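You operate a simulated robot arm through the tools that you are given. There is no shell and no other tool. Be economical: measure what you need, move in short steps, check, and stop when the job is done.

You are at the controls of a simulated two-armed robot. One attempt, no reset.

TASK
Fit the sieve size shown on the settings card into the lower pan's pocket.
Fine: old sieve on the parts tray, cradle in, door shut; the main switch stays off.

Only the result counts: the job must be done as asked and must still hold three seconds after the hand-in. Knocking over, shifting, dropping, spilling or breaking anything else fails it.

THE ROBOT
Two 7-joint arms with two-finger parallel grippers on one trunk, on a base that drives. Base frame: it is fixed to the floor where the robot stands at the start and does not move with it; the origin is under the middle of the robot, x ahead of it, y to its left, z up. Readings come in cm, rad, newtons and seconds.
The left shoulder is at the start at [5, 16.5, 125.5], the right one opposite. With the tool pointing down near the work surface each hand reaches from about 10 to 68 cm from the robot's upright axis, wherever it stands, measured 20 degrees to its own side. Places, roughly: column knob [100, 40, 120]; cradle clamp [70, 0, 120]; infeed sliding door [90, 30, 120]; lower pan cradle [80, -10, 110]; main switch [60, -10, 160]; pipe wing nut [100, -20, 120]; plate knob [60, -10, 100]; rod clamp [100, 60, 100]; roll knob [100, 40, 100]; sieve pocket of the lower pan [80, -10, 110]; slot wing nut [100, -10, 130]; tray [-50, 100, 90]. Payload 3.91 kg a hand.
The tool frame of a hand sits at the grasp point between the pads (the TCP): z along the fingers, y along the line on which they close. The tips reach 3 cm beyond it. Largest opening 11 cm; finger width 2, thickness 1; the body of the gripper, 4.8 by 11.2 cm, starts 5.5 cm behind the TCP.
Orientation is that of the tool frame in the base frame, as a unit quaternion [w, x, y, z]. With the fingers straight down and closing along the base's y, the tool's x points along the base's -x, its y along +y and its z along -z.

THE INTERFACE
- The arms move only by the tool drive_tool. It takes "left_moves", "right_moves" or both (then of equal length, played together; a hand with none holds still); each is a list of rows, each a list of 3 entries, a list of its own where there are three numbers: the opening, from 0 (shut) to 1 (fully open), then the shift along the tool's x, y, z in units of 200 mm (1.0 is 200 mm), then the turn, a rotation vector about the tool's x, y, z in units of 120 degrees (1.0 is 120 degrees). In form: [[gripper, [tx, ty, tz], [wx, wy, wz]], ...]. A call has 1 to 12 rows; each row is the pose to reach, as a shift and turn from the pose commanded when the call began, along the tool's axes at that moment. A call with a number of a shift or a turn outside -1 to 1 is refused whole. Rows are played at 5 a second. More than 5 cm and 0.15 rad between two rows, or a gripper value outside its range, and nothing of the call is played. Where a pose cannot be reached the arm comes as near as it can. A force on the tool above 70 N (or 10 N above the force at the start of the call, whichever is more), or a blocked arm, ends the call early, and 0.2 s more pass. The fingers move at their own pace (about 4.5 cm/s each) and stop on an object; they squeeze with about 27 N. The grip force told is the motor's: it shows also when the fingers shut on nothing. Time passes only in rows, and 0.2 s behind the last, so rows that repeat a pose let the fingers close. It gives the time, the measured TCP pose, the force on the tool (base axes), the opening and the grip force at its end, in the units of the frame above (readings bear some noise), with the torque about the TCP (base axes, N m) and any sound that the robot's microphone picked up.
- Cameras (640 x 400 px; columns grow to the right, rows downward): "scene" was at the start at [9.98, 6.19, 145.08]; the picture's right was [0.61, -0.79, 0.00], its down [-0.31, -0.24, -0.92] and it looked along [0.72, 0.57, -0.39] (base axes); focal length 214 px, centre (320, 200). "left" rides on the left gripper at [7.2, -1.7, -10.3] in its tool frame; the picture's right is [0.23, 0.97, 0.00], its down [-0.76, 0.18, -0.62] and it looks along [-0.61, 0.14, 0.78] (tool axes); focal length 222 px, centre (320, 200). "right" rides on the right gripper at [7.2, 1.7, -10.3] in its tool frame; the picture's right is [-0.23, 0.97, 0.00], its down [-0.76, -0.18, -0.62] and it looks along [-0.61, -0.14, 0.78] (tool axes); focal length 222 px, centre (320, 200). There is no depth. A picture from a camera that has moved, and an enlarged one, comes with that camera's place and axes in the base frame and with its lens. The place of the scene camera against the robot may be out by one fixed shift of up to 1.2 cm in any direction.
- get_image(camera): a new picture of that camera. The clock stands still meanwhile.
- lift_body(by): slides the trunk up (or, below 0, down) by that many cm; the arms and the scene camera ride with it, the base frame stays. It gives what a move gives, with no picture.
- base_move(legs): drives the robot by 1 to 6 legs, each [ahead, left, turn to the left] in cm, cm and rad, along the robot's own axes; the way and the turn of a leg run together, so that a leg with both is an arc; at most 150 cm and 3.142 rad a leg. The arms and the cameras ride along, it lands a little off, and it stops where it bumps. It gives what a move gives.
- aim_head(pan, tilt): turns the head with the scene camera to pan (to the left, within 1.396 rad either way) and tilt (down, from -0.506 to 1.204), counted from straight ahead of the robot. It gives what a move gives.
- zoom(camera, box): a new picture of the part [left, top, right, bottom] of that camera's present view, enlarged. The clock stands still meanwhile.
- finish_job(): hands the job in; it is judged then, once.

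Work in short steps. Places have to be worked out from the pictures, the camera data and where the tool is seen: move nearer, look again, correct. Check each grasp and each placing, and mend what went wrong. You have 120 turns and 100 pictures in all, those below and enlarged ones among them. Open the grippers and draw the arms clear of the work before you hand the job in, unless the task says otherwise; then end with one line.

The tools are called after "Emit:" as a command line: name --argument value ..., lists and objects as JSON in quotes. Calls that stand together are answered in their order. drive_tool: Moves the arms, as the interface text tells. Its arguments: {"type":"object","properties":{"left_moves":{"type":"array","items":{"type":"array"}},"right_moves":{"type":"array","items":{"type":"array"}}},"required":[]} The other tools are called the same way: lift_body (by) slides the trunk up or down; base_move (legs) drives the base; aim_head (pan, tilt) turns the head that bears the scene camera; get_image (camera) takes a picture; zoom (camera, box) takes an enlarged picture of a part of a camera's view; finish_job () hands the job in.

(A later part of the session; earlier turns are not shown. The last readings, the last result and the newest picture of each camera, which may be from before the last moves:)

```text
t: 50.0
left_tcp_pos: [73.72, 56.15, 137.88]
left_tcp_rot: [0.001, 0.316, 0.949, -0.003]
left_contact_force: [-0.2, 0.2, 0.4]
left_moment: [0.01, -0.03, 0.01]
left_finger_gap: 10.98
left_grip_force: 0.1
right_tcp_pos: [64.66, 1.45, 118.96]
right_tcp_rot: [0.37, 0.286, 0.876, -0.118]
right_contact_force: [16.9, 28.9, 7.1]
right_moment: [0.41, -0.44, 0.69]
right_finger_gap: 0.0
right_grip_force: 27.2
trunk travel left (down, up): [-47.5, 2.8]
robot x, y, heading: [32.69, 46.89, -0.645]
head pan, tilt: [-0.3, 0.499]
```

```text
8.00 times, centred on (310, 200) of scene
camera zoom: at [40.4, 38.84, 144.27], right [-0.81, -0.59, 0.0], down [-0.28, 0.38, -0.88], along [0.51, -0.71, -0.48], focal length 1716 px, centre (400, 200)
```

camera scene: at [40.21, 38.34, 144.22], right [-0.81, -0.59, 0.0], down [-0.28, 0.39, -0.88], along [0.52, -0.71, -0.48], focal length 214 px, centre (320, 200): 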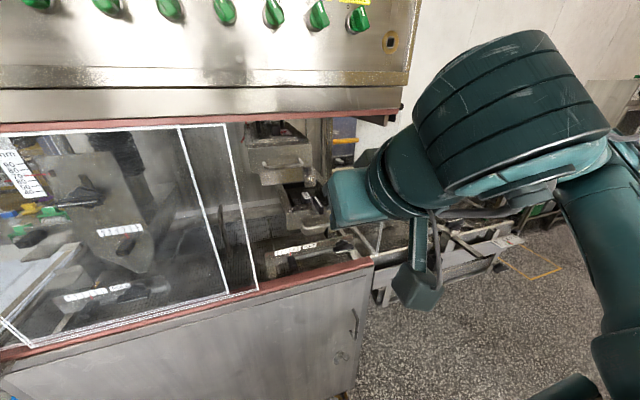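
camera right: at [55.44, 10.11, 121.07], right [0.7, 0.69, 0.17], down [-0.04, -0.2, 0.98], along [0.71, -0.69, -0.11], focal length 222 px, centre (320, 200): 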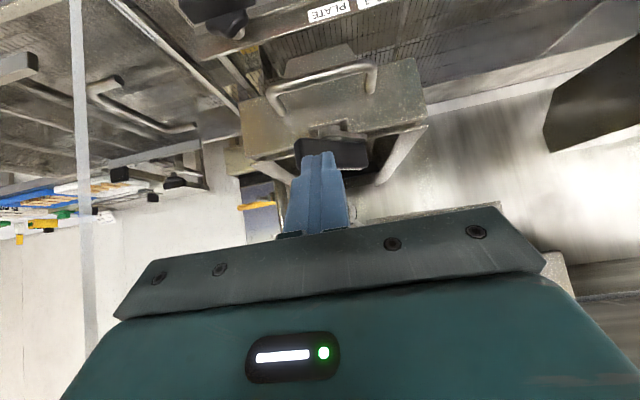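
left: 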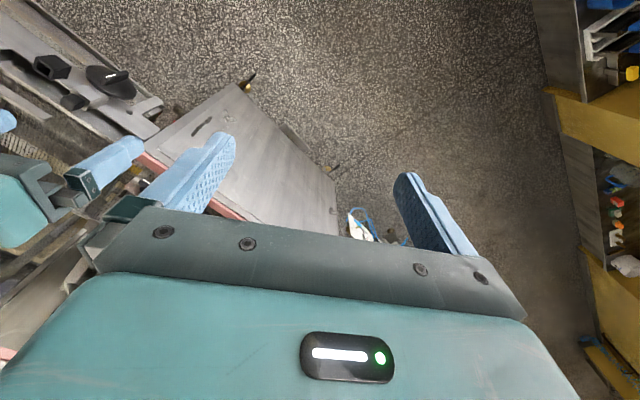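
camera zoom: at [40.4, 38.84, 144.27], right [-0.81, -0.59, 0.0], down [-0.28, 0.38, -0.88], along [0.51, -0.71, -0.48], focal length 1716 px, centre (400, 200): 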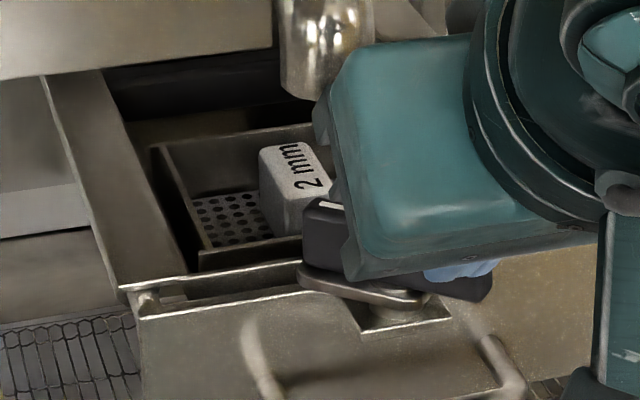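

The lever is now turned about 90° (released). I retreat, then turn the hand horizontal with the fingers closing vertically, to grip the pan's front bar.

Emit:
drive_tool --right_moves '[[0, [0.05, 0, -0.15], [0, 0, 0]], [0, [0.05, 0, -0.35], [0, 0, 0]], [0, [0.05, 0.05, -0.5], [0, 0, 0]], [0.5, [0.25, 0.07, -0.45], [0, 0, 0]], [0.6, [0.42, 0.07, -0.4], [0, 0, 0]], [0.6, [0.565, 0.07, -0.36], [0, 0, 0]]]'

Emit:
drive_tool --right_moves '[[0.6, [0, 0, 0], [-0.024, -0.024, 0.059]], [0.6, [0, 0, 0], [-0.049, -0.049, 0.118]], [0.6, [0, 0, 0], [-0.073, -0.073, 0.177]], [0.6, [0, 0, 0], [-0.098, -0.098, 0.236]], [0.6, [0, 0, 0], [-0.122, -0.122, 0.295]], [0.6, [0, 0, 0], [-0.147, -0.147, 0.354]], [0.6, [0, 0, 0], [-0.171, -0.171, 0.413]], [0.6, [0, 0, 0], [-0.195, -0.195, 0.472]], [0.6, [0, 0, 0], [-0.22, -0.22, 0.531]], [0.6, [0, 0, 0], [-0.244, -0.244, 0.59]], [0.6, [0, 0, 0], [-0.269, -0.269, 0.649]], [0.6, [0, 0, 0], [-0.293, -0.293, 0.708]]]'

Emit:
get_image --camera "right"

Emit:
get_image --camera "scene"

```text
t: 51.5
left_tcp_pos: [73.44, 55.65, 137.91]
left_tcp_rot: [0.001, 0.315, 0.949, 0.001]
left_contact_force: [0.7, -0.5, 0.6]
left_moment: [-0.02, 0.01, -0.02]
left_finger_gap: 10.99
left_grip_force: 0.0
right_tcp_pos: [54.78, 9.56, 115.62]
right_tcp_rot: [0.363, 0.293, 0.876, -0.12]
right_contact_force: [-0.1, -0.2, 0.3]
right_moment: [0.04, 0.0, 0.01]
right_finger_gap: 6.63
right_grip_force: 0.2
trunk travel left (down, up): [-47.5, 2.8]
robot x, y, heading: [32.86, 46.94, -0.636]
head pan, tilt: [-0.3, 0.499]
```

```text
t: 54.0
left_tcp_pos: [73.43, 55.54, 137.95]
left_tcp_rot: [0.001, 0.316, 0.949, 0.0]
left_contact_force: [-0.3, -0.7, 0.5]
left_moment: [0.02, -0.01, 0.01]
left_finger_gap: 11.01
left_grip_force: 0.1
right_tcp_pos: [58.39, 5.94, 116.48]
right_tcp_rot: [0.537, 0.564, 0.581, 0.237]
right_contact_force: [0.2, -1.3, 1.2]
right_moment: [-0.02, 0.0, 0.0]
right_finger_gap: 6.59
right_grip_force: 0.1
right hand out of reach, approached as far as the arm can: row 1, 2, 3, 4, 5, 6, 7, 8, 9, 10, 11, 12
trunk travel left (down, up): [-47.5, 2.8]
robot x, y, heading: [32.82, 46.84, -0.641]
head pan, tilt: [-0.3, 0.499]
```

```text
63 pictures are left
camera right: at [51.27, 16.39, 118.6], right [0.34, 0.04, 0.94], down [-0.79, -0.53, 0.31], along [0.51, -0.85, -0.15], focal length 222 px, centre (320, 200)
```

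right: 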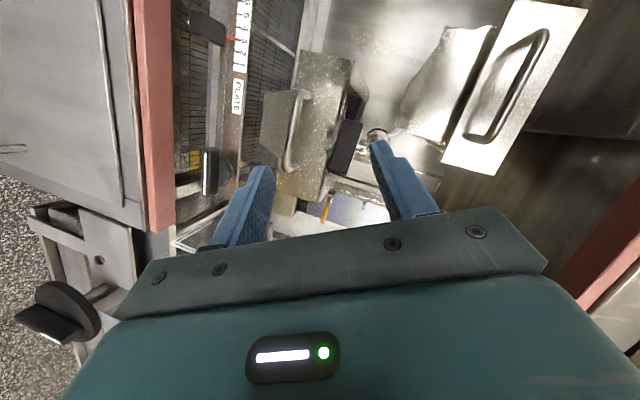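

```text
62 pictures are left
camera scene: at [40.14, 38.3, 144.22], right [-0.81, -0.59, 0.0], down [-0.28, 0.39, -0.88], along [0.52, -0.71, -0.48], focal length 214 px, centre (320, 200)
```

scene: 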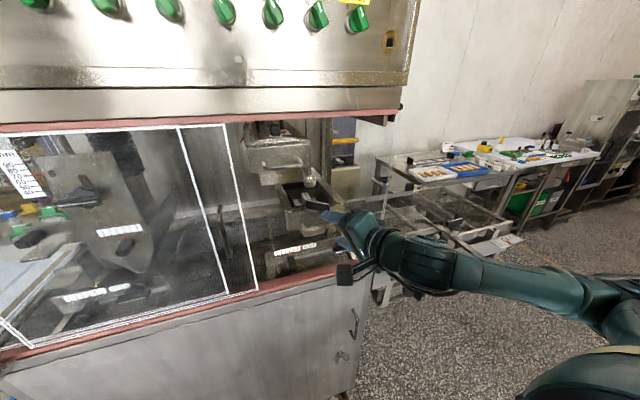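

The arm is near the wanted pose (pointing forward, fingers vertical). I zoom the right camera to place the bar relative to the fingers.

Emit:
zoom --camera "right" --box '[200, 40, 460, 240]'

Emit:
zoom --camera "scene" --box '[280, 175, 360, 245]'

```text
2.00 times, centred on (330, 140) of right
camera zoom: at [51.27, 16.39, 118.6], right [0.34, 0.04, 0.94], down [-0.79, -0.53, 0.31], along [0.51, -0.85, -0.15], focal length 444 px, centre (300, 320)
```

zoom: 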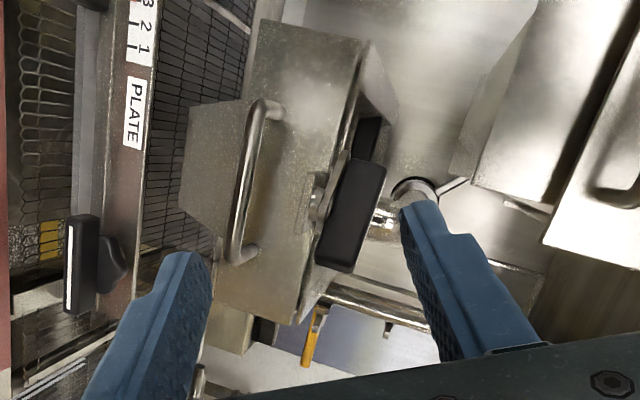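

```text
5.71 times, centred on (320, 210) of scene
camera zoom: at [40.14, 38.3, 144.22], right [-0.81, -0.59, 0.0], down [-0.28, 0.39, -0.88], along [0.52, -0.71, -0.48], focal length 1226 px, centre (320, 143)
```

zoom: 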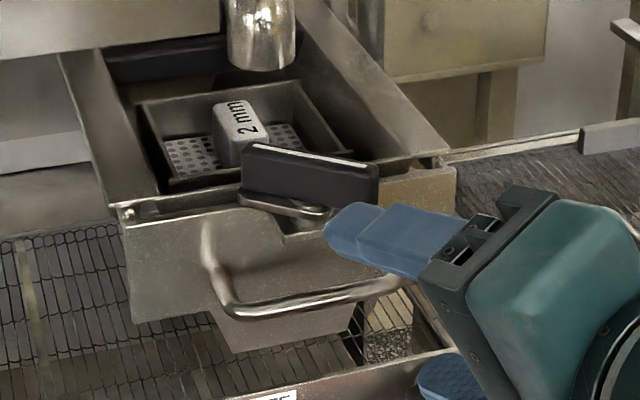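

All views put the bar near d≈54.5, z≈110, u≈41. I make a small forward move first to see how the commanded frame behaves after the reach limit.

Emit:
drive_tool --right_moves '[[0.6, [0, 0, 0.1], [0, 0, 0]], [0.6, [0, 0, 0.2], [0, 0, 0]], [0.6, [0, 0, 0.3], [0, 0, 0]]]'

```text
t: 54.9
left_tcp_pos: [73.65, 55.7, 137.88]
left_tcp_rot: [0.001, 0.316, 0.949, 0.0]
left_contact_force: [-0.8, 0.8, -0.3]
left_moment: [-0.01, -0.02, 0.0]
left_finger_gap: 11.0
left_grip_force: 0.1
right_tcp_pos: [63.6, 3.66, 114.22]
right_tcp_rot: [0.537, 0.563, 0.582, 0.237]
right_contact_force: [0.4, 0.3, -0.2]
right_moment: [-0.01, -0.01, -0.02]
right_finger_gap: 6.61
right_grip_force: 0.1
right hand out of reach, approached as far as the arm can: row 3
trunk travel left (down, up): [-47.5, 2.8]
robot x, y, heading: [32.87, 47.13, -0.643]
head pan, tilt: [-0.3, 0.499]
```

The hand follows its actual axes. TCP at u=40.8, d=48.9, z=114.2. I lower the trunk 4 cm and look before closing in with the base.

Emit:
lift_body --by -4

Emit:
zoom --camera "right" --box '[200, 40, 460, 240]'

Emit:
zoom --camera "scene" --box '[280, 165, 360, 235]'

```text
t: 55.7
left_tcp_pos: [73.52, 55.67, 134.03]
left_tcp_rot: [0.001, 0.316, 0.949, 0.0]
left_contact_force: [1.0, -0.1, 0.5]
left_moment: [0.02, 0.02, 0.0]
left_finger_gap: 11.01
left_grip_force: 0.1
right_tcp_pos: [63.64, 3.77, 110.25]
right_tcp_rot: [0.536, 0.563, 0.582, 0.238]
right_contact_force: [-0.7, 1.4, 0.6]
right_moment: [0.0, 0.02, 0.01]
right_finger_gap: 6.58
right_grip_force: 0.0
trunk travel left (down, up): [-43.5, 6.8]
robot x, y, heading: [32.77, 47.17, -0.648]
head pan, tilt: [-0.3, 0.499]
```

```text
2.00 times, centred on (330, 140) of right
camera zoom: at [56.51, 14.25, 112.53], right [0.34, 0.04, 0.94], down [-0.79, -0.53, 0.31], along [0.51, -0.84, -0.15], focal length 444 px, centre (300, 320)
```

zoom: 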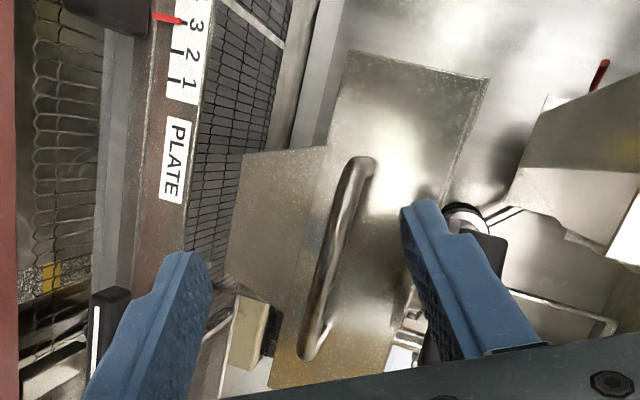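

```text
5.71 times, centred on (320, 200) of scene
camera zoom: at [40.2, 38.35, 140.22], right [-0.81, -0.59, 0.0], down [-0.28, 0.39, -0.88], along [0.52, -0.71, -0.48], focal length 1226 px, centre (320, 200)
```

zoom: 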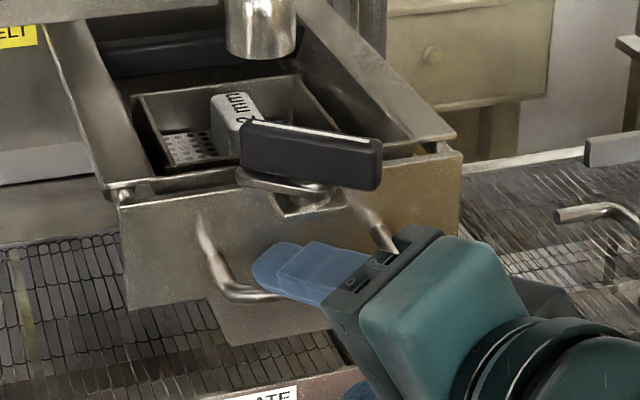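

Bar at d≈54, z≈110.5, u≈41.3; the fingers straddle that height. I drive 3.8 cm forward, then close.

Emit:
base_move --legs '[[3.8, 0, 0]]'

Emit:
drive_tool --right_moves '[[0.3, [0, 0, 0], [0, 0, 0]], [0, [0, 0, 0], [0, 0, 0]], [0, [0, 0, 0], [0, 0, 0]], [0, [0, 0, 0], [0, 0, 0]], [0, [0, 0, 0], [0, 0, 0]]]'

Emit:
zoom --camera "right" --box '[200, 40, 460, 240]'

```text
t: 56.5
left_tcp_pos: [76.6, 53.44, 133.81]
left_tcp_rot: [0.0, 0.316, 0.949, -0.002]
left_contact_force: [0.0, 0.5, -1.2]
left_moment: [-0.02, 0.0, 0.01]
left_finger_gap: 11.01
left_grip_force: 0.0
right_tcp_pos: [66.8, 1.9, 110.27]
right_tcp_rot: [0.535, 0.563, 0.583, 0.239]
right_contact_force: [4.6, 8.1, -4.7]
right_moment: [-0.27, 0.22, 0.22]
right_finger_gap: 6.55
right_grip_force: 0.2
trunk travel left (down, up): [-43.5, 6.8]
robot x, y, heading: [35.69, 44.64, -0.642]
head pan, tilt: [-0.3, 0.499]
```

```text
t: 57.8
left_tcp_pos: [76.42, 53.56, 134.02]
left_tcp_rot: [0.002, 0.315, 0.949, -0.001]
left_contact_force: [0.5, -0.6, -0.6]
left_moment: [0.02, 0.01, -0.01]
left_finger_gap: 10.99
left_grip_force: 0.0
right_tcp_pos: [66.65, 1.95, 110.69]
right_tcp_rot: [0.54, 0.559, 0.581, 0.241]
right_contact_force: [6.1, 2.7, 24.1]
right_moment: [0.64, -1.01, -0.44]
right_finger_gap: 1.96
right_grip_force: 45.3
trunk travel left (down, up): [-43.5, 6.8]
robot x, y, heading: [35.82, 44.81, -0.639]
head pan, tilt: [-0.3, 0.499]
```

```text
2.00 times, centred on (330, 140) of right
camera zoom: at [59.5, 12.3, 112.82], right [0.33, 0.04, 0.94], down [-0.79, -0.54, 0.3], along [0.52, -0.84, -0.14], focal length 444 px, centre (300, 320)
```

zoom: 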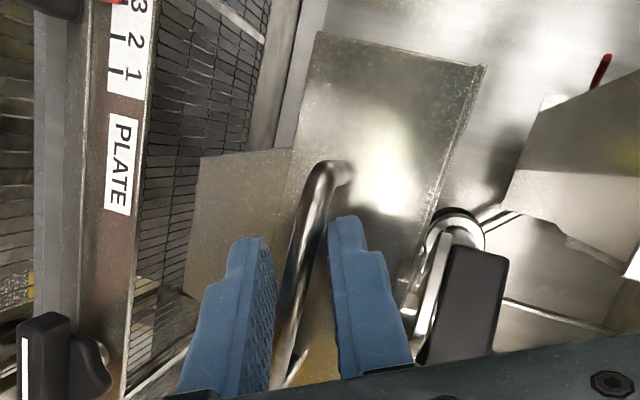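

The bar sits between the pads (gap 1.96 because the hand is slightly rolled). I test the pull: back the base 4 cm.

Emit:
base_move --legs '[[-4, 0, 0]]'

Emit:
get_image --camera "scene"

```text
t: 58.6
left_tcp_pos: [73.25, 55.97, 133.96]
left_tcp_rot: [0.003, 0.316, 0.949, -0.001]
left_contact_force: [0.0, -0.3, -0.2]
left_moment: [-0.02, -0.03, -0.01]
left_finger_gap: 10.99
left_grip_force: 0.2
right_tcp_pos: [63.36, 4.35, 110.74]
right_tcp_rot: [0.539, 0.56, 0.581, 0.241]
right_contact_force: [1.1, 0.1, 26.6]
right_moment: [0.91, -1.28, -0.37]
right_finger_gap: 1.98
right_grip_force: 45.0
trunk travel left (down, up): [-43.5, 6.8]
robot x, y, heading: [32.51, 46.99, -0.638]
head pan, tilt: [-0.3, 0.499]
```

```text
56 pictures are left
camera scene: at [39.82, 38.73, 140.25], right [-0.81, -0.59, 0.0], down [-0.28, 0.39, -0.88], along [0.52, -0.71, -0.48], focal length 214 px, centre (320, 200)
```

scene: 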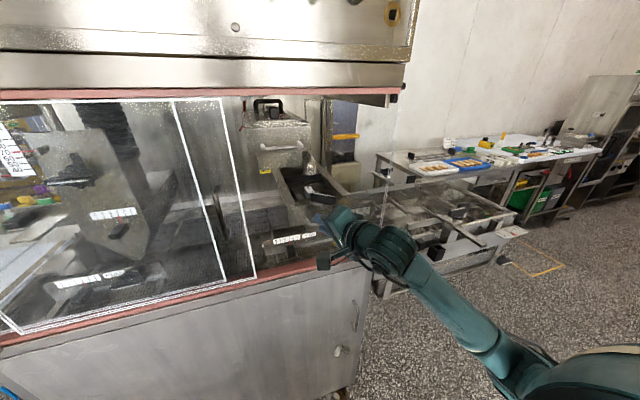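

The grip held and the hand moved with no pull resistance. I pull 12 cm more and check that the pan follows.

Emit:
base_move --legs '[[-12, 0, 0]]'

Emit:
zoom --camera "scene" --box '[220, 130, 400, 290]'

```text
t: 59.9
left_tcp_pos: [63.68, 62.92, 133.98]
left_tcp_rot: [0.002, 0.316, 0.949, 0.0]
left_contact_force: [-0.4, 0.0, 0.2]
left_moment: [-0.02, 0.0, 0.03]
left_finger_gap: 11.0
left_grip_force: 0.0
right_tcp_pos: [53.88, 11.09, 110.74]
right_tcp_rot: [0.541, 0.559, 0.58, 0.242]
right_contact_force: [-0.3, -5.5, 11.1]
right_moment: [1.16, -1.12, 0.0]
right_finger_gap: 1.96
right_grip_force: 44.9
trunk travel left (down, up): [-43.5, 6.8]
robot x, y, heading: [22.54, 54.32, -0.642]
head pan, tilt: [-0.3, 0.499]
```

```text
2.50 times, centred on (310, 210) of scene
camera zoom: at [30.37, 45.62, 140.23], right [-0.81, -0.59, 0.0], down [-0.28, 0.39, -0.88], along [0.52, -0.71, -0.48], focal length 536 px, centre (345, 175)
```

zoom: 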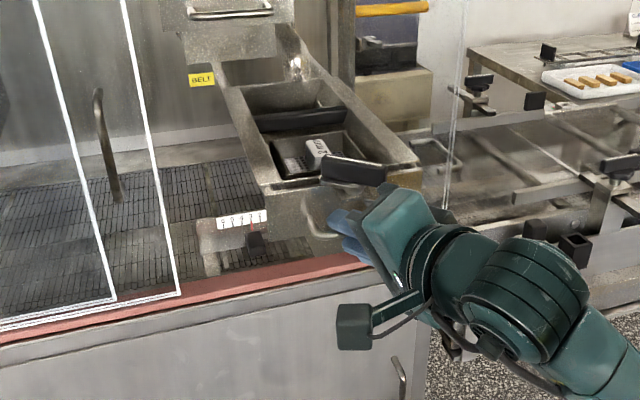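

The pan slides out well. I pull 7 cm more, watching forces.

Emit:
base_move --legs '[[-7, 0, 0]]'

Emit:
zoom --camera "scene" --box '[220, 130, 400, 290]'

```text
t: 60.9
left_tcp_pos: [58.12, 67.01, 133.98]
left_tcp_rot: [0.001, 0.316, 0.949, 0.0]
left_contact_force: [-0.4, 0.0, 0.8]
left_moment: [-0.05, 0.05, 0.02]
left_finger_gap: 11.03
left_grip_force: 0.0
right_tcp_pos: [48.29, 15.3, 110.71]
right_tcp_rot: [0.541, 0.56, 0.579, 0.241]
right_contact_force: [-3.5, -7.0, 4.0]
right_moment: [1.21, -1.02, -0.05]
right_finger_gap: 1.98
right_grip_force: 45.0
trunk travel left (down, up): [-43.5, 6.8]
robot x, y, heading: [17.37, 58.78, -0.638]
head pan, tilt: [-0.3, 0.499]
```

```text
2.50 times, centred on (310, 210) of scene
camera zoom: at [24.84, 49.69, 140.22], right [-0.81, -0.59, 0.0], down [-0.28, 0.39, -0.88], along [0.52, -0.71, -0.48], focal length 536 px, centre (345, 175)
```

zoom: 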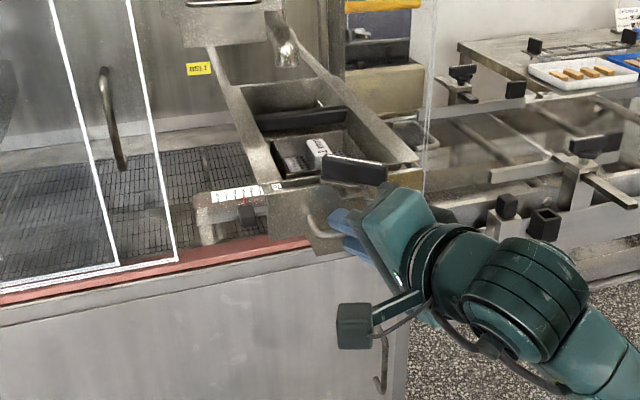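

Still sliding freely. I pull 5 cm more so the sieve clears the overhead panel for a vertical hand.

Emit:
base_move --legs '[[-5, 0, 0]]'

Emit:
zoom --camera "scene" --box '[220, 130, 400, 290]'

```text
t: 61.8
left_tcp_pos: [54.13, 69.77, 133.91]
left_tcp_rot: [0.0, 0.316, 0.949, 0.0]
left_contact_force: [-0.6, -0.7, -0.3]
left_moment: [0.02, 0.01, -0.02]
left_finger_gap: 11.0
left_grip_force: 0.1
right_tcp_pos: [44.3, 18.06, 110.83]
right_tcp_rot: [0.541, 0.56, 0.579, 0.241]
right_contact_force: [-2.0, -6.2, -0.6]
right_moment: [1.26, -0.95, -0.14]
right_finger_gap: 1.95
right_grip_force: 44.9
trunk travel left (down, up): [-43.5, 6.8]
robot x, y, heading: [13.55, 61.57, -0.646]
head pan, tilt: [-0.3, 0.499]
```

```text
2.50 times, centred on (310, 210) of scene
camera zoom: at [20.84, 52.68, 140.21], right [-0.81, -0.59, 0.0], down [-0.28, 0.39, -0.88], along [0.52, -0.71, -0.48], focal length 536 px, centre (345, 175)
```

zoom: 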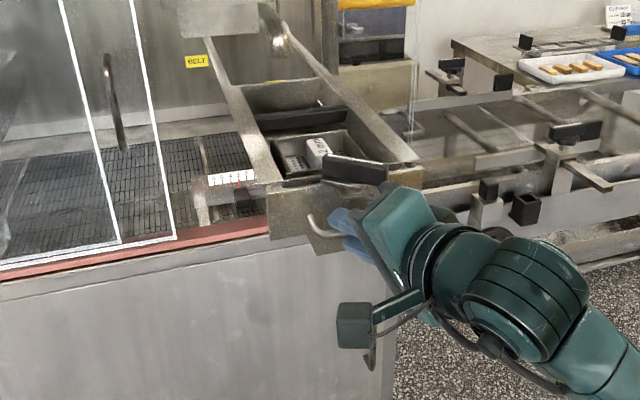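

The cradle is out 28 cm. I release the bar and withdraw the right hand.

Emit:
drive_tool --right_moves '[[0.6, [0, 0, 0], [0, 0, 0]], [0.6, [0, 0, 0], [0, 0, 0]], [0.6, [0, 0, -0.1], [0, 0, 0]], [0.6, [0, 0, -0.25], [0, 0, 0]], [0.6, [0, 0.1, -0.4], [0, 0, 0]], [0.6, [0, 0.3, -0.5], [0, 0, 0]], [0.6, [0, 0.5, -0.55], [0, 0, 0]]]'

Emit:
get_image --camera "scene"

```text
t: 63.4
left_tcp_pos: [54.29, 70.03, 133.81]
left_tcp_rot: [0.0, 0.317, 0.949, -0.001]
left_contact_force: [-0.1, -0.6, 0.0]
left_moment: [0.01, 0.0, 0.03]
left_finger_gap: 10.99
left_grip_force: 0.0
right_tcp_pos: [39.82, 23.85, 123.4]
right_tcp_rot: [0.541, 0.561, 0.579, 0.24]
right_contact_force: [-0.5, 1.3, 0.3]
right_moment: [0.01, -0.01, -0.02]
right_finger_gap: 6.58
right_grip_force: 0.0
right hand out of reach, approached as far as the arm can: row 5, 6, 7
trunk travel left (down, up): [-43.5, 6.8]
robot x, y, heading: [13.49, 61.28, -0.639]
head pan, tilt: [-0.3, 0.499]
```

```text
52 pictures are left
camera scene: at [20.95, 52.84, 140.21], right [-0.81, -0.59, 0.0], down [-0.28, 0.39, -0.88], along [0.52, -0.71, -0.48], focal length 214 px, centre (320, 200)
```

scene: 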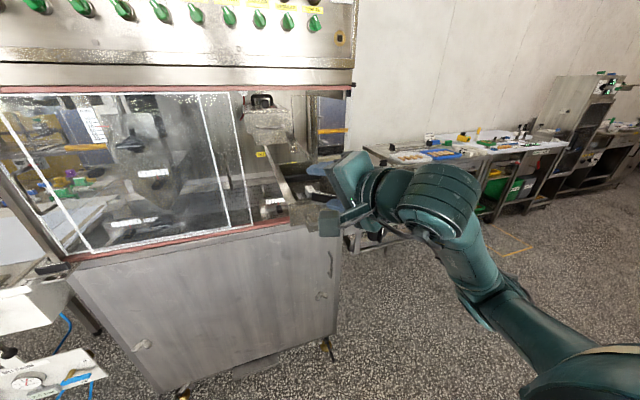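

Next I bring the right hand back to vertical while shifting it 15 cm to the right, out of the way.

Emit:
drive_tool --right_moves '[[0.6, [-0.054, -0.028, -0.017], [0.035, 0.038, -0.031]], [0.6, [-0.107, -0.055, -0.033], [0.069, 0.076, -0.062]], [0.6, [-0.161, -0.083, -0.05], [0.104, 0.115, -0.093]], [0.6, [-0.214, -0.11, -0.067], [0.138, 0.153, -0.124]], [0.6, [-0.268, -0.138, -0.083], [0.173, 0.191, -0.155]], [0.6, [-0.322, -0.166, -0.1], [0.207, 0.229, -0.186]], [0.6, [-0.375, -0.193, -0.117], [0.242, 0.267, -0.217]], [0.6, [-0.429, -0.221, -0.133], [0.276, 0.305, -0.248]], [0.6, [-0.482, -0.248, -0.15], [0.311, 0.344, -0.279]], [0.6, [-0.536, -0.276, -0.167], [0.345, 0.382, -0.31]], [0.6, [-0.589, -0.303, -0.183], [0.38, 0.42, -0.341]], [0.6, [-0.643, -0.331, -0.2], [0.414, 0.458, -0.372]]]'

Emit:
aim_head --pan -0.15 --tilt 0.6

Emit:
get_image --camera "scene"

```text
t: 66.0
left_tcp_pos: [54.24, 69.93, 133.93]
left_tcp_rot: [0.001, 0.316, 0.949, 0.0]
left_contact_force: [-0.8, -0.2, -0.4]
left_moment: [0.0, 0.01, 0.0]
left_finger_gap: 10.99
left_grip_force: 0.0
right_tcp_pos: [31.03, 11.55, 123.4]
right_tcp_rot: [0.005, 0.311, 0.95, 0.0]
right_contact_force: [0.0, 1.0, -0.7]
right_moment: [-0.02, 0.03, 0.0]
right_finger_gap: 6.57
right_grip_force: 0.1
trunk travel left (down, up): [-43.5, 6.8]
robot x, y, heading: [13.12, 61.58, -0.644]
head pan, tilt: [-0.3, 0.499]
```

```text
t: 66.7
left_tcp_pos: [54.26, 70.01, 133.85]
left_tcp_rot: [0.0, 0.317, 0.948, 0.0]
left_contact_force: [-0.1, -1.2, 0.2]
left_moment: [0.0, -0.01, -0.02]
left_finger_gap: 10.99
left_grip_force: 0.1
right_tcp_pos: [30.77, 11.52, 123.38]
right_tcp_rot: [0.007, 0.312, 0.95, -0.001]
right_contact_force: [-0.4, -0.1, -0.6]
right_moment: [-0.02, 0.01, -0.01]
right_finger_gap: 6.59
right_grip_force: 0.1
trunk travel left (down, up): [-43.5, 6.8]
robot x, y, heading: [13.58, 61.21, -0.645]
head pan, tilt: [-0.15, 0.6]
```

```text
51 pictures are left
camera scene: at [21.77, 53.85, 139.31], right [-0.71, -0.7, 0.0], down [-0.4, 0.4, -0.83], along [0.58, -0.59, -0.56], focal length 214 px, centre (320, 200)
```

scene: 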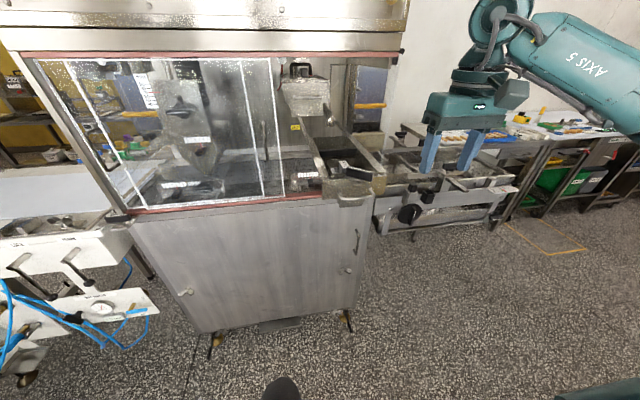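

The cradle stays out by itself. I drive 14 cm forward so the right hand can reach the old sieve vertically.

Emit:
base_move --legs '[[14, 0, 0]]'

Emit:
aim_head --pan -0.35 --tilt 0.65

Emit:
get_image --camera "scene"

```text
t: 68.0
left_tcp_pos: [65.31, 61.78, 133.85]
left_tcp_rot: [-0.001, 0.316, 0.949, 0.0]
left_contact_force: [0.5, -0.4, -0.6]
left_moment: [0.04, 0.02, 0.0]
left_finger_gap: 11.0
left_grip_force: 0.0
right_tcp_pos: [42.04, 3.31, 123.27]
right_tcp_rot: [0.006, 0.312, 0.95, 0.0]
right_contact_force: [0.0, 0.2, -0.2]
right_moment: [0.0, 0.03, -0.01]
right_finger_gap: 6.61
right_grip_force: 0.0
trunk travel left (down, up): [-43.5, 6.8]
robot x, y, heading: [24.74, 53.43, -0.647]
head pan, tilt: [-0.15, 0.6]
```

```text
t: 68.8
left_tcp_pos: [65.15, 61.72, 133.89]
left_tcp_rot: [0.001, 0.316, 0.949, -0.001]
left_contact_force: [0.3, 0.6, 1.1]
left_moment: [-0.01, -0.03, -0.02]
left_finger_gap: 10.99
left_grip_force: 0.0
right_tcp_pos: [41.88, 3.26, 123.36]
right_tcp_rot: [0.006, 0.312, 0.95, 0.0]
right_contact_force: [0.1, 0.3, 0.2]
right_moment: [0.01, 0.02, 0.0]
right_finger_gap: 6.6
right_grip_force: 0.1
trunk travel left (down, up): [-43.5, 6.8]
robot x, y, heading: [24.54, 53.01, -0.642]
head pan, tilt: [-0.351, 0.649]
```

```text
50 pictures are left
camera scene: at [31.31, 44.62, 138.88], right [-0.84, -0.55, 0.0], down [-0.33, 0.51, -0.8], along [0.43, -0.67, -0.6], focal length 214 px, centre (320, 200)
```

scene: 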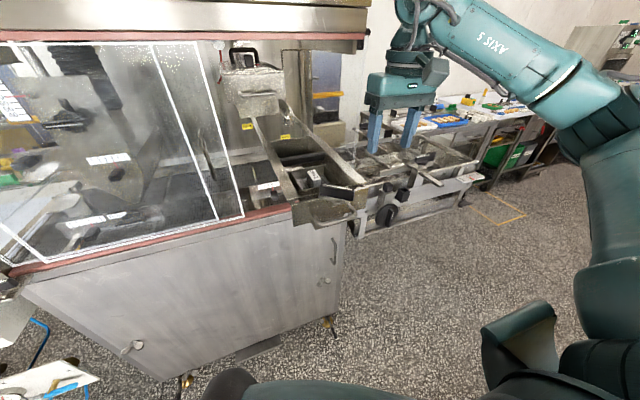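

Emit:
zoom --camera "scene" --box '[260, 130, 420, 230]'

```text
4.00 times, centred on (340, 180) of scene
camera zoom: at [31.31, 44.62, 138.88], right [-0.84, -0.55, 0.0], down [-0.33, 0.51, -0.8], along [0.43, -0.67, -0.6], focal length 858 px, centre (240, 280)
```

zoom: 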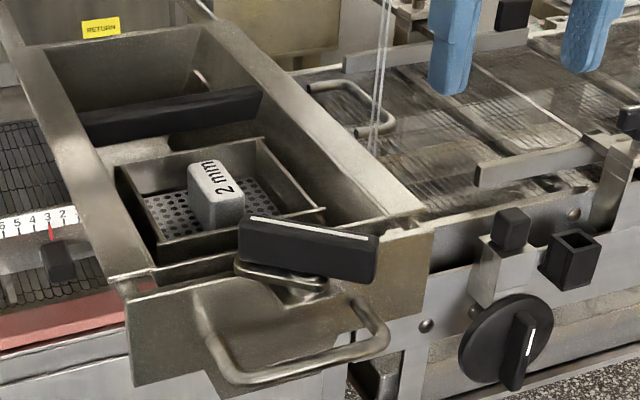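

The "2 mm" sieve's grip block is near u=41.1, d≈38.8, top z≈114. I bring the right hand above it.

Emit:
drive_tool --right_moves '[[0.5, [-0.05, 0.05, -0.1], [0, 0, 0]], [0.5, [-0.1, 0.2, -0.1], [0, 0, 0]], [0.5, [-0.2, 0.36, -0.1], [0, 0, 0]], [0.5, [-0.28, 0.52, -0.1], [0, 0, 0]], [0.5, [-0.355, 0.675, -0.1], [0, 0, 0]], [0.5, [-0.355, 0.675, 0], [0, 0, 0]]]'

Emit:
zoom --camera "scene" --box '[260, 130, 360, 210]'

Emit:
get_image --camera "right"

```text
t: 70.2
left_tcp_pos: [65.28, 61.55, 134.02]
left_tcp_rot: [0.0, 0.317, 0.949, -0.001]
left_contact_force: [-0.4, 0.2, 0.9]
left_moment: [0.0, -0.01, 0.0]
left_finger_gap: 11.02
left_grip_force: 0.0
right_tcp_pos: [55.66, 9.95, 123.45]
right_tcp_rot: [0.007, 0.314, 0.949, -0.001]
right_contact_force: [-0.5, 0.3, 0.3]
right_moment: [0.01, 0.03, -0.01]
right_finger_gap: 5.5
right_grip_force: 0.2
trunk travel left (down, up): [-43.5, 6.8]
robot x, y, heading: [24.48, 53.08, -0.643]
head pan, tilt: [-0.351, 0.649]
```

```text
5.00 times, centred on (310, 170) of scene
camera zoom: at [31.26, 44.52, 138.88], right [-0.84, -0.54, 0.0], down [-0.33, 0.51, -0.8], along [0.43, -0.67, -0.6], focal length 1072 px, centre (370, 350)
```

zoom: 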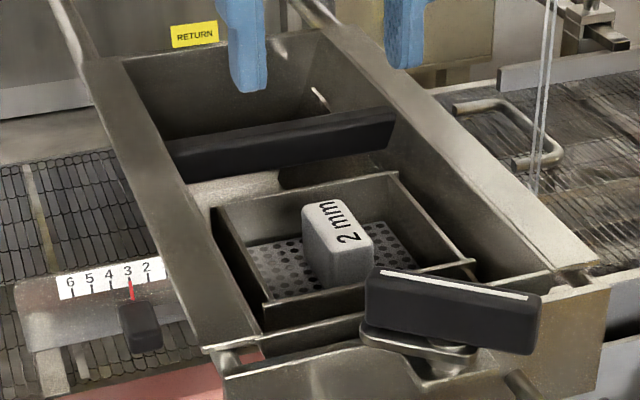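

```text
47 pictures are left
camera right: at [50.7, 15.59, 133.82], right [0.76, 0.65, 0.01], down [0.5, -0.59, 0.63], along [0.41, -0.48, -0.77], focal length 222 px, centre (320, 200)
```

right: 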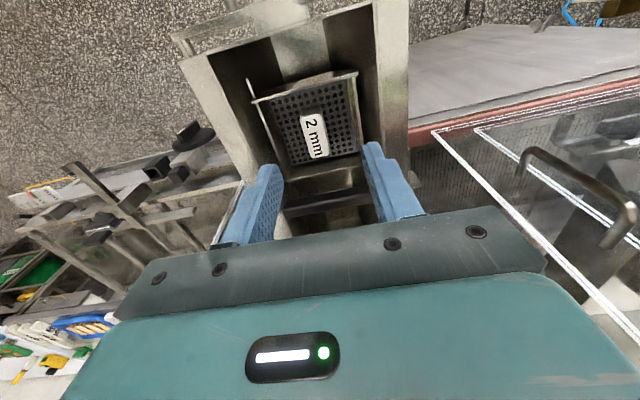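

The right camera puts the block at u≈40.4, d≈39.6. I correct and lower around it.

Emit:
drive_tool --right_moves '[[0.4, [-0.04, -0.03, 0.0], [0, 0, 0]], [0.4, [-0.04, -0.03, 0.1], [0, 0, 0]], [0.4, [-0.04, -0.03, 0.2], [0, 0, 0]], [0.4, [-0.04, -0.03, 0.3], [0, 0, 0]]]'

Emit:
get_image --camera "right"

Emit:
zoom --camera "scene" --box '[260, 130, 360, 210]'

```text
t: 71.2
left_tcp_pos: [65.26, 61.66, 133.89]
left_tcp_rot: [0.001, 0.317, 0.948, 0.0]
left_contact_force: [0.2, 0.0, 0.0]
left_moment: [0.01, -0.02, 0.01]
left_finger_gap: 11.0
left_grip_force: 0.1
right_tcp_pos: [56.07, 8.96, 117.38]
right_tcp_rot: [0.008, 0.313, 0.95, 0.0]
right_contact_force: [-0.1, -0.8, -0.1]
right_moment: [0.01, 0.01, 0.04]
right_finger_gap: 4.4
right_grip_force: 0.0
trunk travel left (down, up): [-43.5, 6.8]
robot x, y, heading: [24.15, 53.34, -0.648]
head pan, tilt: [-0.351, 0.649]
```

```text
46 pictures are left
camera right: at [51.03, 14.66, 127.76], right [0.76, 0.65, 0.01], down [0.5, -0.59, 0.63], along [0.41, -0.48, -0.77], focal length 222 px, centre (320, 200)
```

right: 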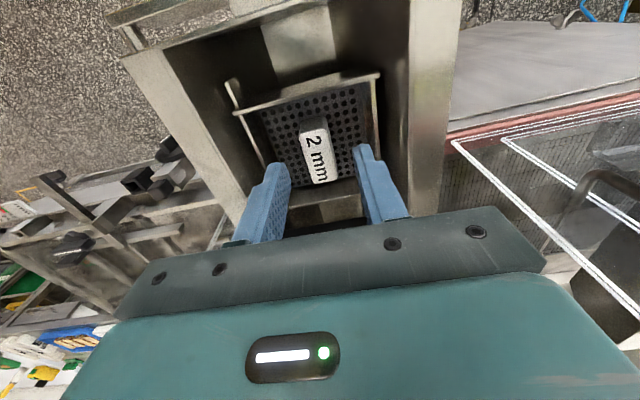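

```text
5.00 times, centred on (310, 170) of scene
camera zoom: at [31.32, 44.58, 138.88], right [-0.84, -0.54, 0.0], down [-0.33, 0.51, -0.8], along [0.43, -0.67, -0.6], focal length 1072 px, centre (370, 350)
```

zoom: 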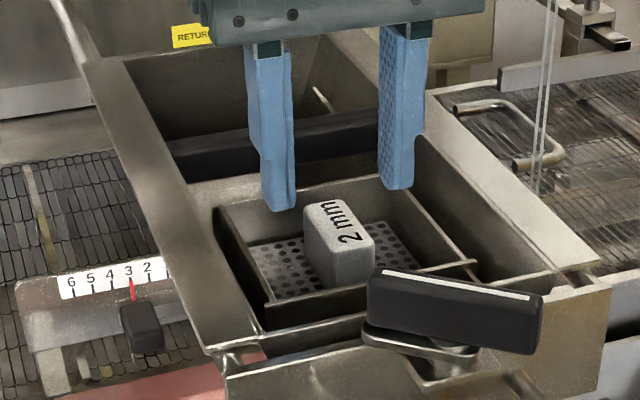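

Aligned within a few mm. I lower to tips z≈112 and close.

Emit:
drive_tool --right_moves '[[0.4, [0.015, -0.01, 0.06], [0, 0, 0]], [0.4, [0.015, -0.01, 0.12], [0, 0, 0]], [0.1, [0.015, -0.01, 0.12], [0, 0, 0]], [0, [0.015, -0.01, 0.12], [0, 0, 0]], [0, [0.015, -0.01, 0.12], [0, 0, 0]], [0, [0.015, -0.01, 0.12], [0, 0, 0]]]'

Emit:
zoom --camera "scene" --box '[260, 130, 360, 210]'

```text
t: 72.5
left_tcp_pos: [65.18, 61.7, 133.95]
left_tcp_rot: [0.001, 0.316, 0.949, -0.001]
left_contact_force: [0.8, -1.0, -0.7]
left_moment: [0.0, 0.0, -0.01]
left_finger_gap: 11.0
left_grip_force: 0.1
right_tcp_pos: [55.83, 8.92, 115.11]
right_tcp_rot: [0.008, 0.313, 0.95, 0.0]
right_contact_force: [-0.8, 0.1, 0.1]
right_moment: [0.01, 0.0, 0.01]
right_finger_gap: 2.12
right_grip_force: 27.2
trunk travel left (down, up): [-43.5, 6.8]
robot x, y, heading: [24.56, 53.04, -0.646]
head pan, tilt: [-0.351, 0.649]
```

```text
5.00 times, centred on (310, 170) of scene
camera zoom: at [31.32, 44.6, 138.88], right [-0.84, -0.54, 0.0], down [-0.33, 0.51, -0.8], along [0.43, -0.67, -0.6], focal length 1072 px, centre (370, 350)
```

zoom: 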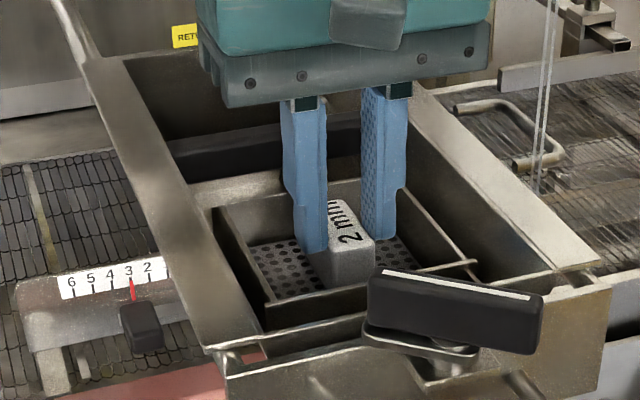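

Gripped (gap 2.12). Seated TCP recorded as [55.83, 8.92, 115.1]. I lift it slowly.

Emit:
drive_tool --right_moves '[[0, [0, 0, -0.1], [0, 0, 0]], [0, [0, 0, -0.2], [0, 0, 0]], [0, [0, 0, -0.35], [0, 0, 0]], [0, [0, 0, -0.5], [0, 0, 0]]]'

Emit:
zoom --camera "scene" --box '[240, 80, 380, 210]'

```text
t: 73.5
left_tcp_pos: [65.24, 61.86, 133.95]
left_tcp_rot: [0.0, 0.316, 0.949, 0.0]
left_contact_force: [0.1, -0.1, 0.4]
left_moment: [0.03, 0.02, 0.01]
left_finger_gap: 10.99
left_grip_force: 0.1
right_tcp_pos: [55.58, 9.06, 125.06]
right_tcp_rot: [0.007, 0.312, 0.95, 0.0]
right_contact_force: [-0.3, 0.1, -1.7]
right_moment: [-0.02, -0.01, 0.03]
right_finger_gap: 2.11
right_grip_force: 27.4
trunk travel left (down, up): [-43.5, 6.8]
robot x, y, heading: [24.36, 53.11, -0.643]
head pan, tilt: [-0.351, 0.649]
```

```text
3.08 times, centred on (310, 145) of scene
camera zoom: at [31.3, 44.64, 138.88], right [-0.84, -0.54, 0.0], down [-0.33, 0.51, -0.8], along [0.43, -0.67, -0.6], focal length 660 px, centre (351, 369)
```

zoom: 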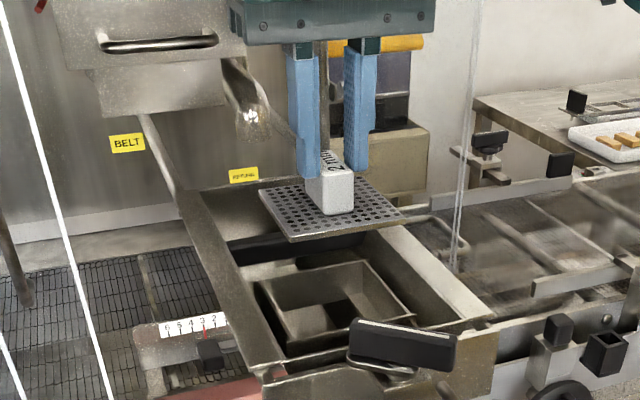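

Sieve out cleanly. I retract and raise it, and raise the trunk, before driving to the sill.

Emit:
drive_tool --right_moves '[[0, [0.15, 0, -0.08], [0, 0, 0]], [0, [0.32, 0, -0.16], [0, 0, 0]], [0, [0.49, 0, -0.24], [0, 0, 0]], [0, [0.66, 0, -0.32], [0, 0, 0]], [0, [0.83, 0, -0.4], [0, 0, 0]], [0, [0.95, 0, -0.4], [0, 0, 0]]]'

Emit:
lift_body --by 5

Emit:
base_move --legs '[[-23, 0, 0], [0, 0, -1.57], [0, 0, -1.57], [3, 24, 0]]'

Emit:
aim_head --pan -0.1 --tilt 0.75

Emit:
get_image --camera "scene"

```text
t: 75.0
left_tcp_pos: [65.2, 61.78, 133.99]
left_tcp_rot: [0.0, 0.317, 0.948, 0.0]
left_contact_force: [0.8, -0.3, -0.1]
left_moment: [0.01, -0.01, -0.01]
left_finger_gap: 11.01
left_grip_force: 0.0
right_tcp_pos: [39.95, 20.27, 132.83]
right_tcp_rot: [0.008, 0.313, 0.95, -0.001]
right_contact_force: [-0.7, 0.1, -1.3]
right_moment: [0.02, 0.0, -0.04]
right_finger_gap: 2.1
right_grip_force: 26.7
trunk travel left (down, up): [-43.5, 6.8]
robot x, y, heading: [24.18, 53.4, -0.643]
head pan, tilt: [-0.351, 0.649]
```

```text
t: 75.9
left_tcp_pos: [65.28, 61.64, 138.8]
left_tcp_rot: [0.002, 0.316, 0.949, 0.0]
left_contact_force: [-0.8, 0.7, 0.8]
left_moment: [0.02, -0.03, 0.02]
left_finger_gap: 11.01
left_grip_force: 0.1
right_tcp_pos: [40.01, 20.36, 137.81]
right_tcp_rot: [0.007, 0.313, 0.95, 0.0]
right_contact_force: [-0.6, 0.0, -0.8]
right_moment: [0.02, 0.01, -0.01]
right_finger_gap: 2.13
right_grip_force: 27.0
trunk travel left (down, up): [-48.5, 1.8]
robot x, y, heading: [24.43, 53.0, -0.644]
head pan, tilt: [-0.351, 0.649]
```

```text
t: 86.7
left_tcp_pos: [-51.78, 40.7, 138.85]
left_tcp_rot: [0.0, 0.949, -0.316, -0.001]
left_contact_force: [-1.1, -0.1, -0.4]
left_moment: [-0.01, -0.02, 0.03]
left_finger_gap: 11.01
left_grip_force: 0.2
right_tcp_pos: [-26.59, 82.2, 137.81]
right_tcp_rot: [0.0, 0.95, -0.312, -0.007]
right_contact_force: [0.5, -0.2, -1.7]
right_moment: [0.02, -0.06, 0.01]
right_finger_gap: 2.16
right_grip_force: 27.1
trunk travel left (down, up): [-48.5, 1.8]
robot x, y, heading: [-10.93, 49.6, 2.5]
head pan, tilt: [-0.351, 0.649]
```

```text
t: 87.4
left_tcp_pos: [-51.64, 40.77, 138.87]
left_tcp_rot: [-0.001, 0.949, -0.316, -0.002]
left_contact_force: [0.1, 0.5, -1.1]
left_moment: [-0.02, -0.01, 0.0]
left_finger_gap: 10.99
left_grip_force: 0.1
right_tcp_pos: [-26.52, 82.24, 137.66]
right_tcp_rot: [-0.001, 0.95, -0.312, -0.008]
right_contact_force: [0.5, 1.2, -0.8]
right_moment: [-0.02, -0.03, -0.02]
right_finger_gap: 2.12
right_grip_force: 27.2
trunk travel left (down, up): [-48.5, 1.8]
robot x, y, heading: [-10.88, 49.7, 2.498]
head pan, tilt: [-0.099, 0.75]
```

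```text
42 pictures are left
camera scene: at [-19.67, 57.33, 143.02], right [0.68, 0.74, 0.0], down [0.5, -0.46, -0.73], along [-0.54, 0.49, -0.68], focal length 214 px, centre (320, 200)
```

scene: 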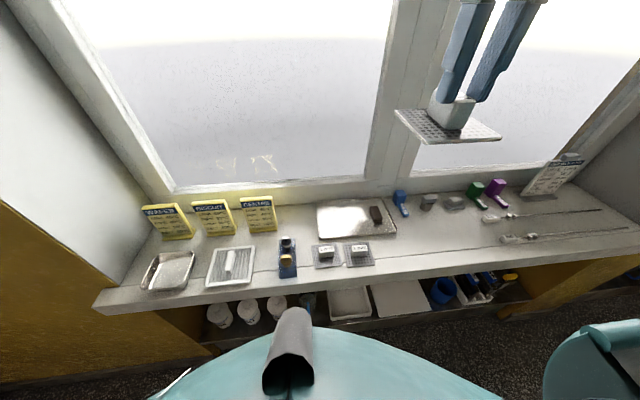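

Facing the sill with the old sieve held in the right hand. I zoom on the tray and sieves.

Emit:
zoom --camera "scene" --box '[270, 180, 430, 290]'

```text
3.64 times, centred on (350, 235) of scene
camera zoom: at [-19.67, 57.33, 143.02], right [0.68, 0.74, 0.0], down [0.5, -0.46, -0.73], along [-0.54, 0.49, -0.68], focal length 780 px, centre (211, 73)
```

zoom: 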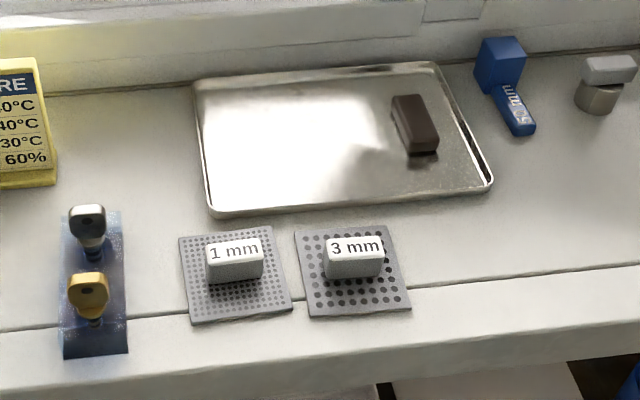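

I place the old sieve on the free left-middle of the tray at about [-49.5, 94.3]. First I move forward above it in two stages.

Emit:
drive_tool --right_moves '[[0, [-0.19, 0.04, 0.05], [0, 0, 0]], [0, [-0.38, 0.08, 0.1], [0, 0, 0]], [0, [-0.57, 0.12, 0.15], [0, 0, 0]], [0, [-0.76, 0.16, 0.2], [0, 0, 0]], [0, [-0.95, 0.2, 0.25], [0, 0, 0]]]'

Emit:
drive_tool --right_moves '[[0, [-0.16, 0, 0.1], [0, 0, 0]], [0, [-0.33, 0, 0.2], [0, 0, 0]]]'

Emit:
lift_body --by -20

Emit:
get_image --camera "scene"

```text
t: 88.6
left_tcp_pos: [-51.74, 40.81, 138.89]
left_tcp_rot: [0.0, 0.949, -0.316, 0.0]
left_contact_force: [-0.2, 0.2, -0.3]
left_moment: [0.0, -0.03, -0.03]
left_finger_gap: 11.01
left_grip_force: 0.0
right_tcp_pos: [-44.57, 90.56, 132.78]
right_tcp_rot: [-0.002, 0.95, -0.313, -0.006]
right_contact_force: [0.8, -0.5, -1.2]
right_moment: [-0.01, 0.0, 0.01]
right_finger_gap: 2.11
right_grip_force: 27.3
trunk travel left (down, up): [-48.5, 1.8]
robot x, y, heading: [-11.15, 49.63, 2.495]
head pan, tilt: [-0.099, 0.75]
```

```text
t: 89.2
left_tcp_pos: [-51.81, 40.73, 138.85]
left_tcp_rot: [0.0, 0.949, -0.316, -0.001]
left_contact_force: [-0.6, -0.3, 0.8]
left_moment: [0.01, 0.02, -0.01]
left_finger_gap: 11.0
left_grip_force: 0.0
right_tcp_pos: [-49.9, 94.59, 128.94]
right_tcp_rot: [-0.002, 0.95, -0.312, -0.007]
right_contact_force: [0.1, 0.7, -0.9]
right_moment: [-0.02, -0.04, 0.0]
right_finger_gap: 2.12
right_grip_force: 26.9
trunk travel left (down, up): [-48.5, 1.8]
robot x, y, heading: [-11.06, 49.76, 2.495]
head pan, tilt: [-0.099, 0.75]
```

```text
t: 91.4
left_tcp_pos: [-51.72, 40.87, 118.89]
left_tcp_rot: [0.0, 0.949, -0.316, -0.001]
left_contact_force: [-0.1, 1.0, -0.4]
left_moment: [-0.02, 0.0, -0.02]
left_finger_gap: 11.01
left_grip_force: 0.0
right_tcp_pos: [-49.71, 94.42, 108.98]
right_tcp_rot: [-0.002, 0.95, -0.313, -0.006]
right_contact_force: [-0.2, -0.5, -0.9]
right_moment: [-0.03, -0.02, 0.0]
right_finger_gap: 2.15
right_grip_force: 27.4
trunk travel left (down, up): [-28.5, 21.8]
robot x, y, heading: [-11.05, 49.42, 2.497]
head pan, tilt: [-0.099, 0.75]
```

```text
40 pictures are left
camera scene: at [-19.68, 57.3, 123.02], right [0.68, 0.74, 0.0], down [0.5, -0.46, -0.73], along [-0.54, 0.49, -0.68], focal length 214 px, centre (320, 200)
```

scene: 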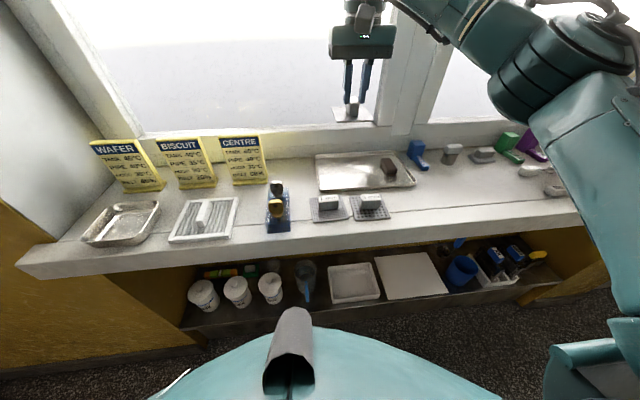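

I zoom to triangulate the sill height from this lower viewpoint and to check the position over the tray.

Emit:
zoom --camera "scene" --box '[270, 90, 430, 230]'

```text
2.86 times, centred on (350, 160) of scene
camera zoom: at [-19.68, 57.3, 123.02], right [0.68, 0.74, 0.0], down [0.5, -0.46, -0.73], along [-0.54, 0.49, -0.68], focal length 613 px, centre (234, 314)
```

zoom: 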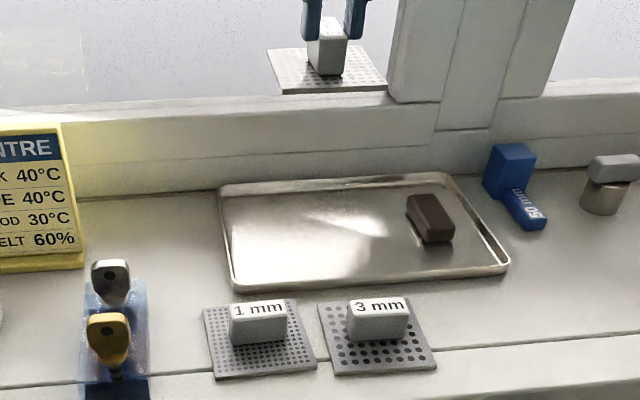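

Sill ≈86.7, tray floor ≈87, tray spans u 39–64, d -91…-107. I shift to u=48, d=-99 and lower to a few cm above.

Emit:
drive_tool --right_moves '[[0, [-0.08, -0.045, 0.1], [0, 0, 0]], [0, [-0.16, -0.09, 0.25], [0, 0, 0]], [0, [-0.16, -0.09, 0.4], [0, 0, 0]], [0, [-0.16, -0.09, 0.55], [0, 0, 0]], [0, [-0.16, -0.09, 0.7], [0, 0, 0]]]'

Emit:
zoom --camera "scene" --box '[270, 90, 430, 230]'

```text
t: 92.6
left_tcp_pos: [-51.77, 40.77, 118.9]
left_tcp_rot: [0.0, 0.949, -0.316, -0.001]
left_contact_force: [1.0, 0.9, 0.1]
left_moment: [-0.02, 0.01, 0.02]
left_finger_gap: 10.99
left_grip_force: 0.1
right_tcp_pos: [-51.46, 97.88, 95.02]
right_tcp_rot: [0.001, 0.95, -0.313, -0.006]
right_contact_force: [0.3, 0.2, -1.1]
right_moment: [0.0, 0.0, 0.0]
right_finger_gap: 2.14
right_grip_force: 27.1
trunk travel left (down, up): [-28.5, 21.8]
robot x, y, heading: [-10.77, 49.62, 2.497]
head pan, tilt: [-0.099, 0.75]
```

```text
2.86 times, centred on (350, 160) of scene
camera zoom: at [-19.7, 57.33, 123.02], right [0.68, 0.74, 0.0], down [0.5, -0.46, -0.73], along [-0.54, 0.49, -0.68], focal length 613 px, centre (234, 314)
```

zoom: 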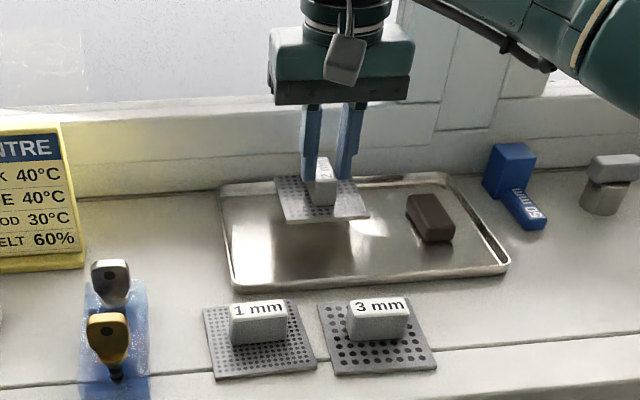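

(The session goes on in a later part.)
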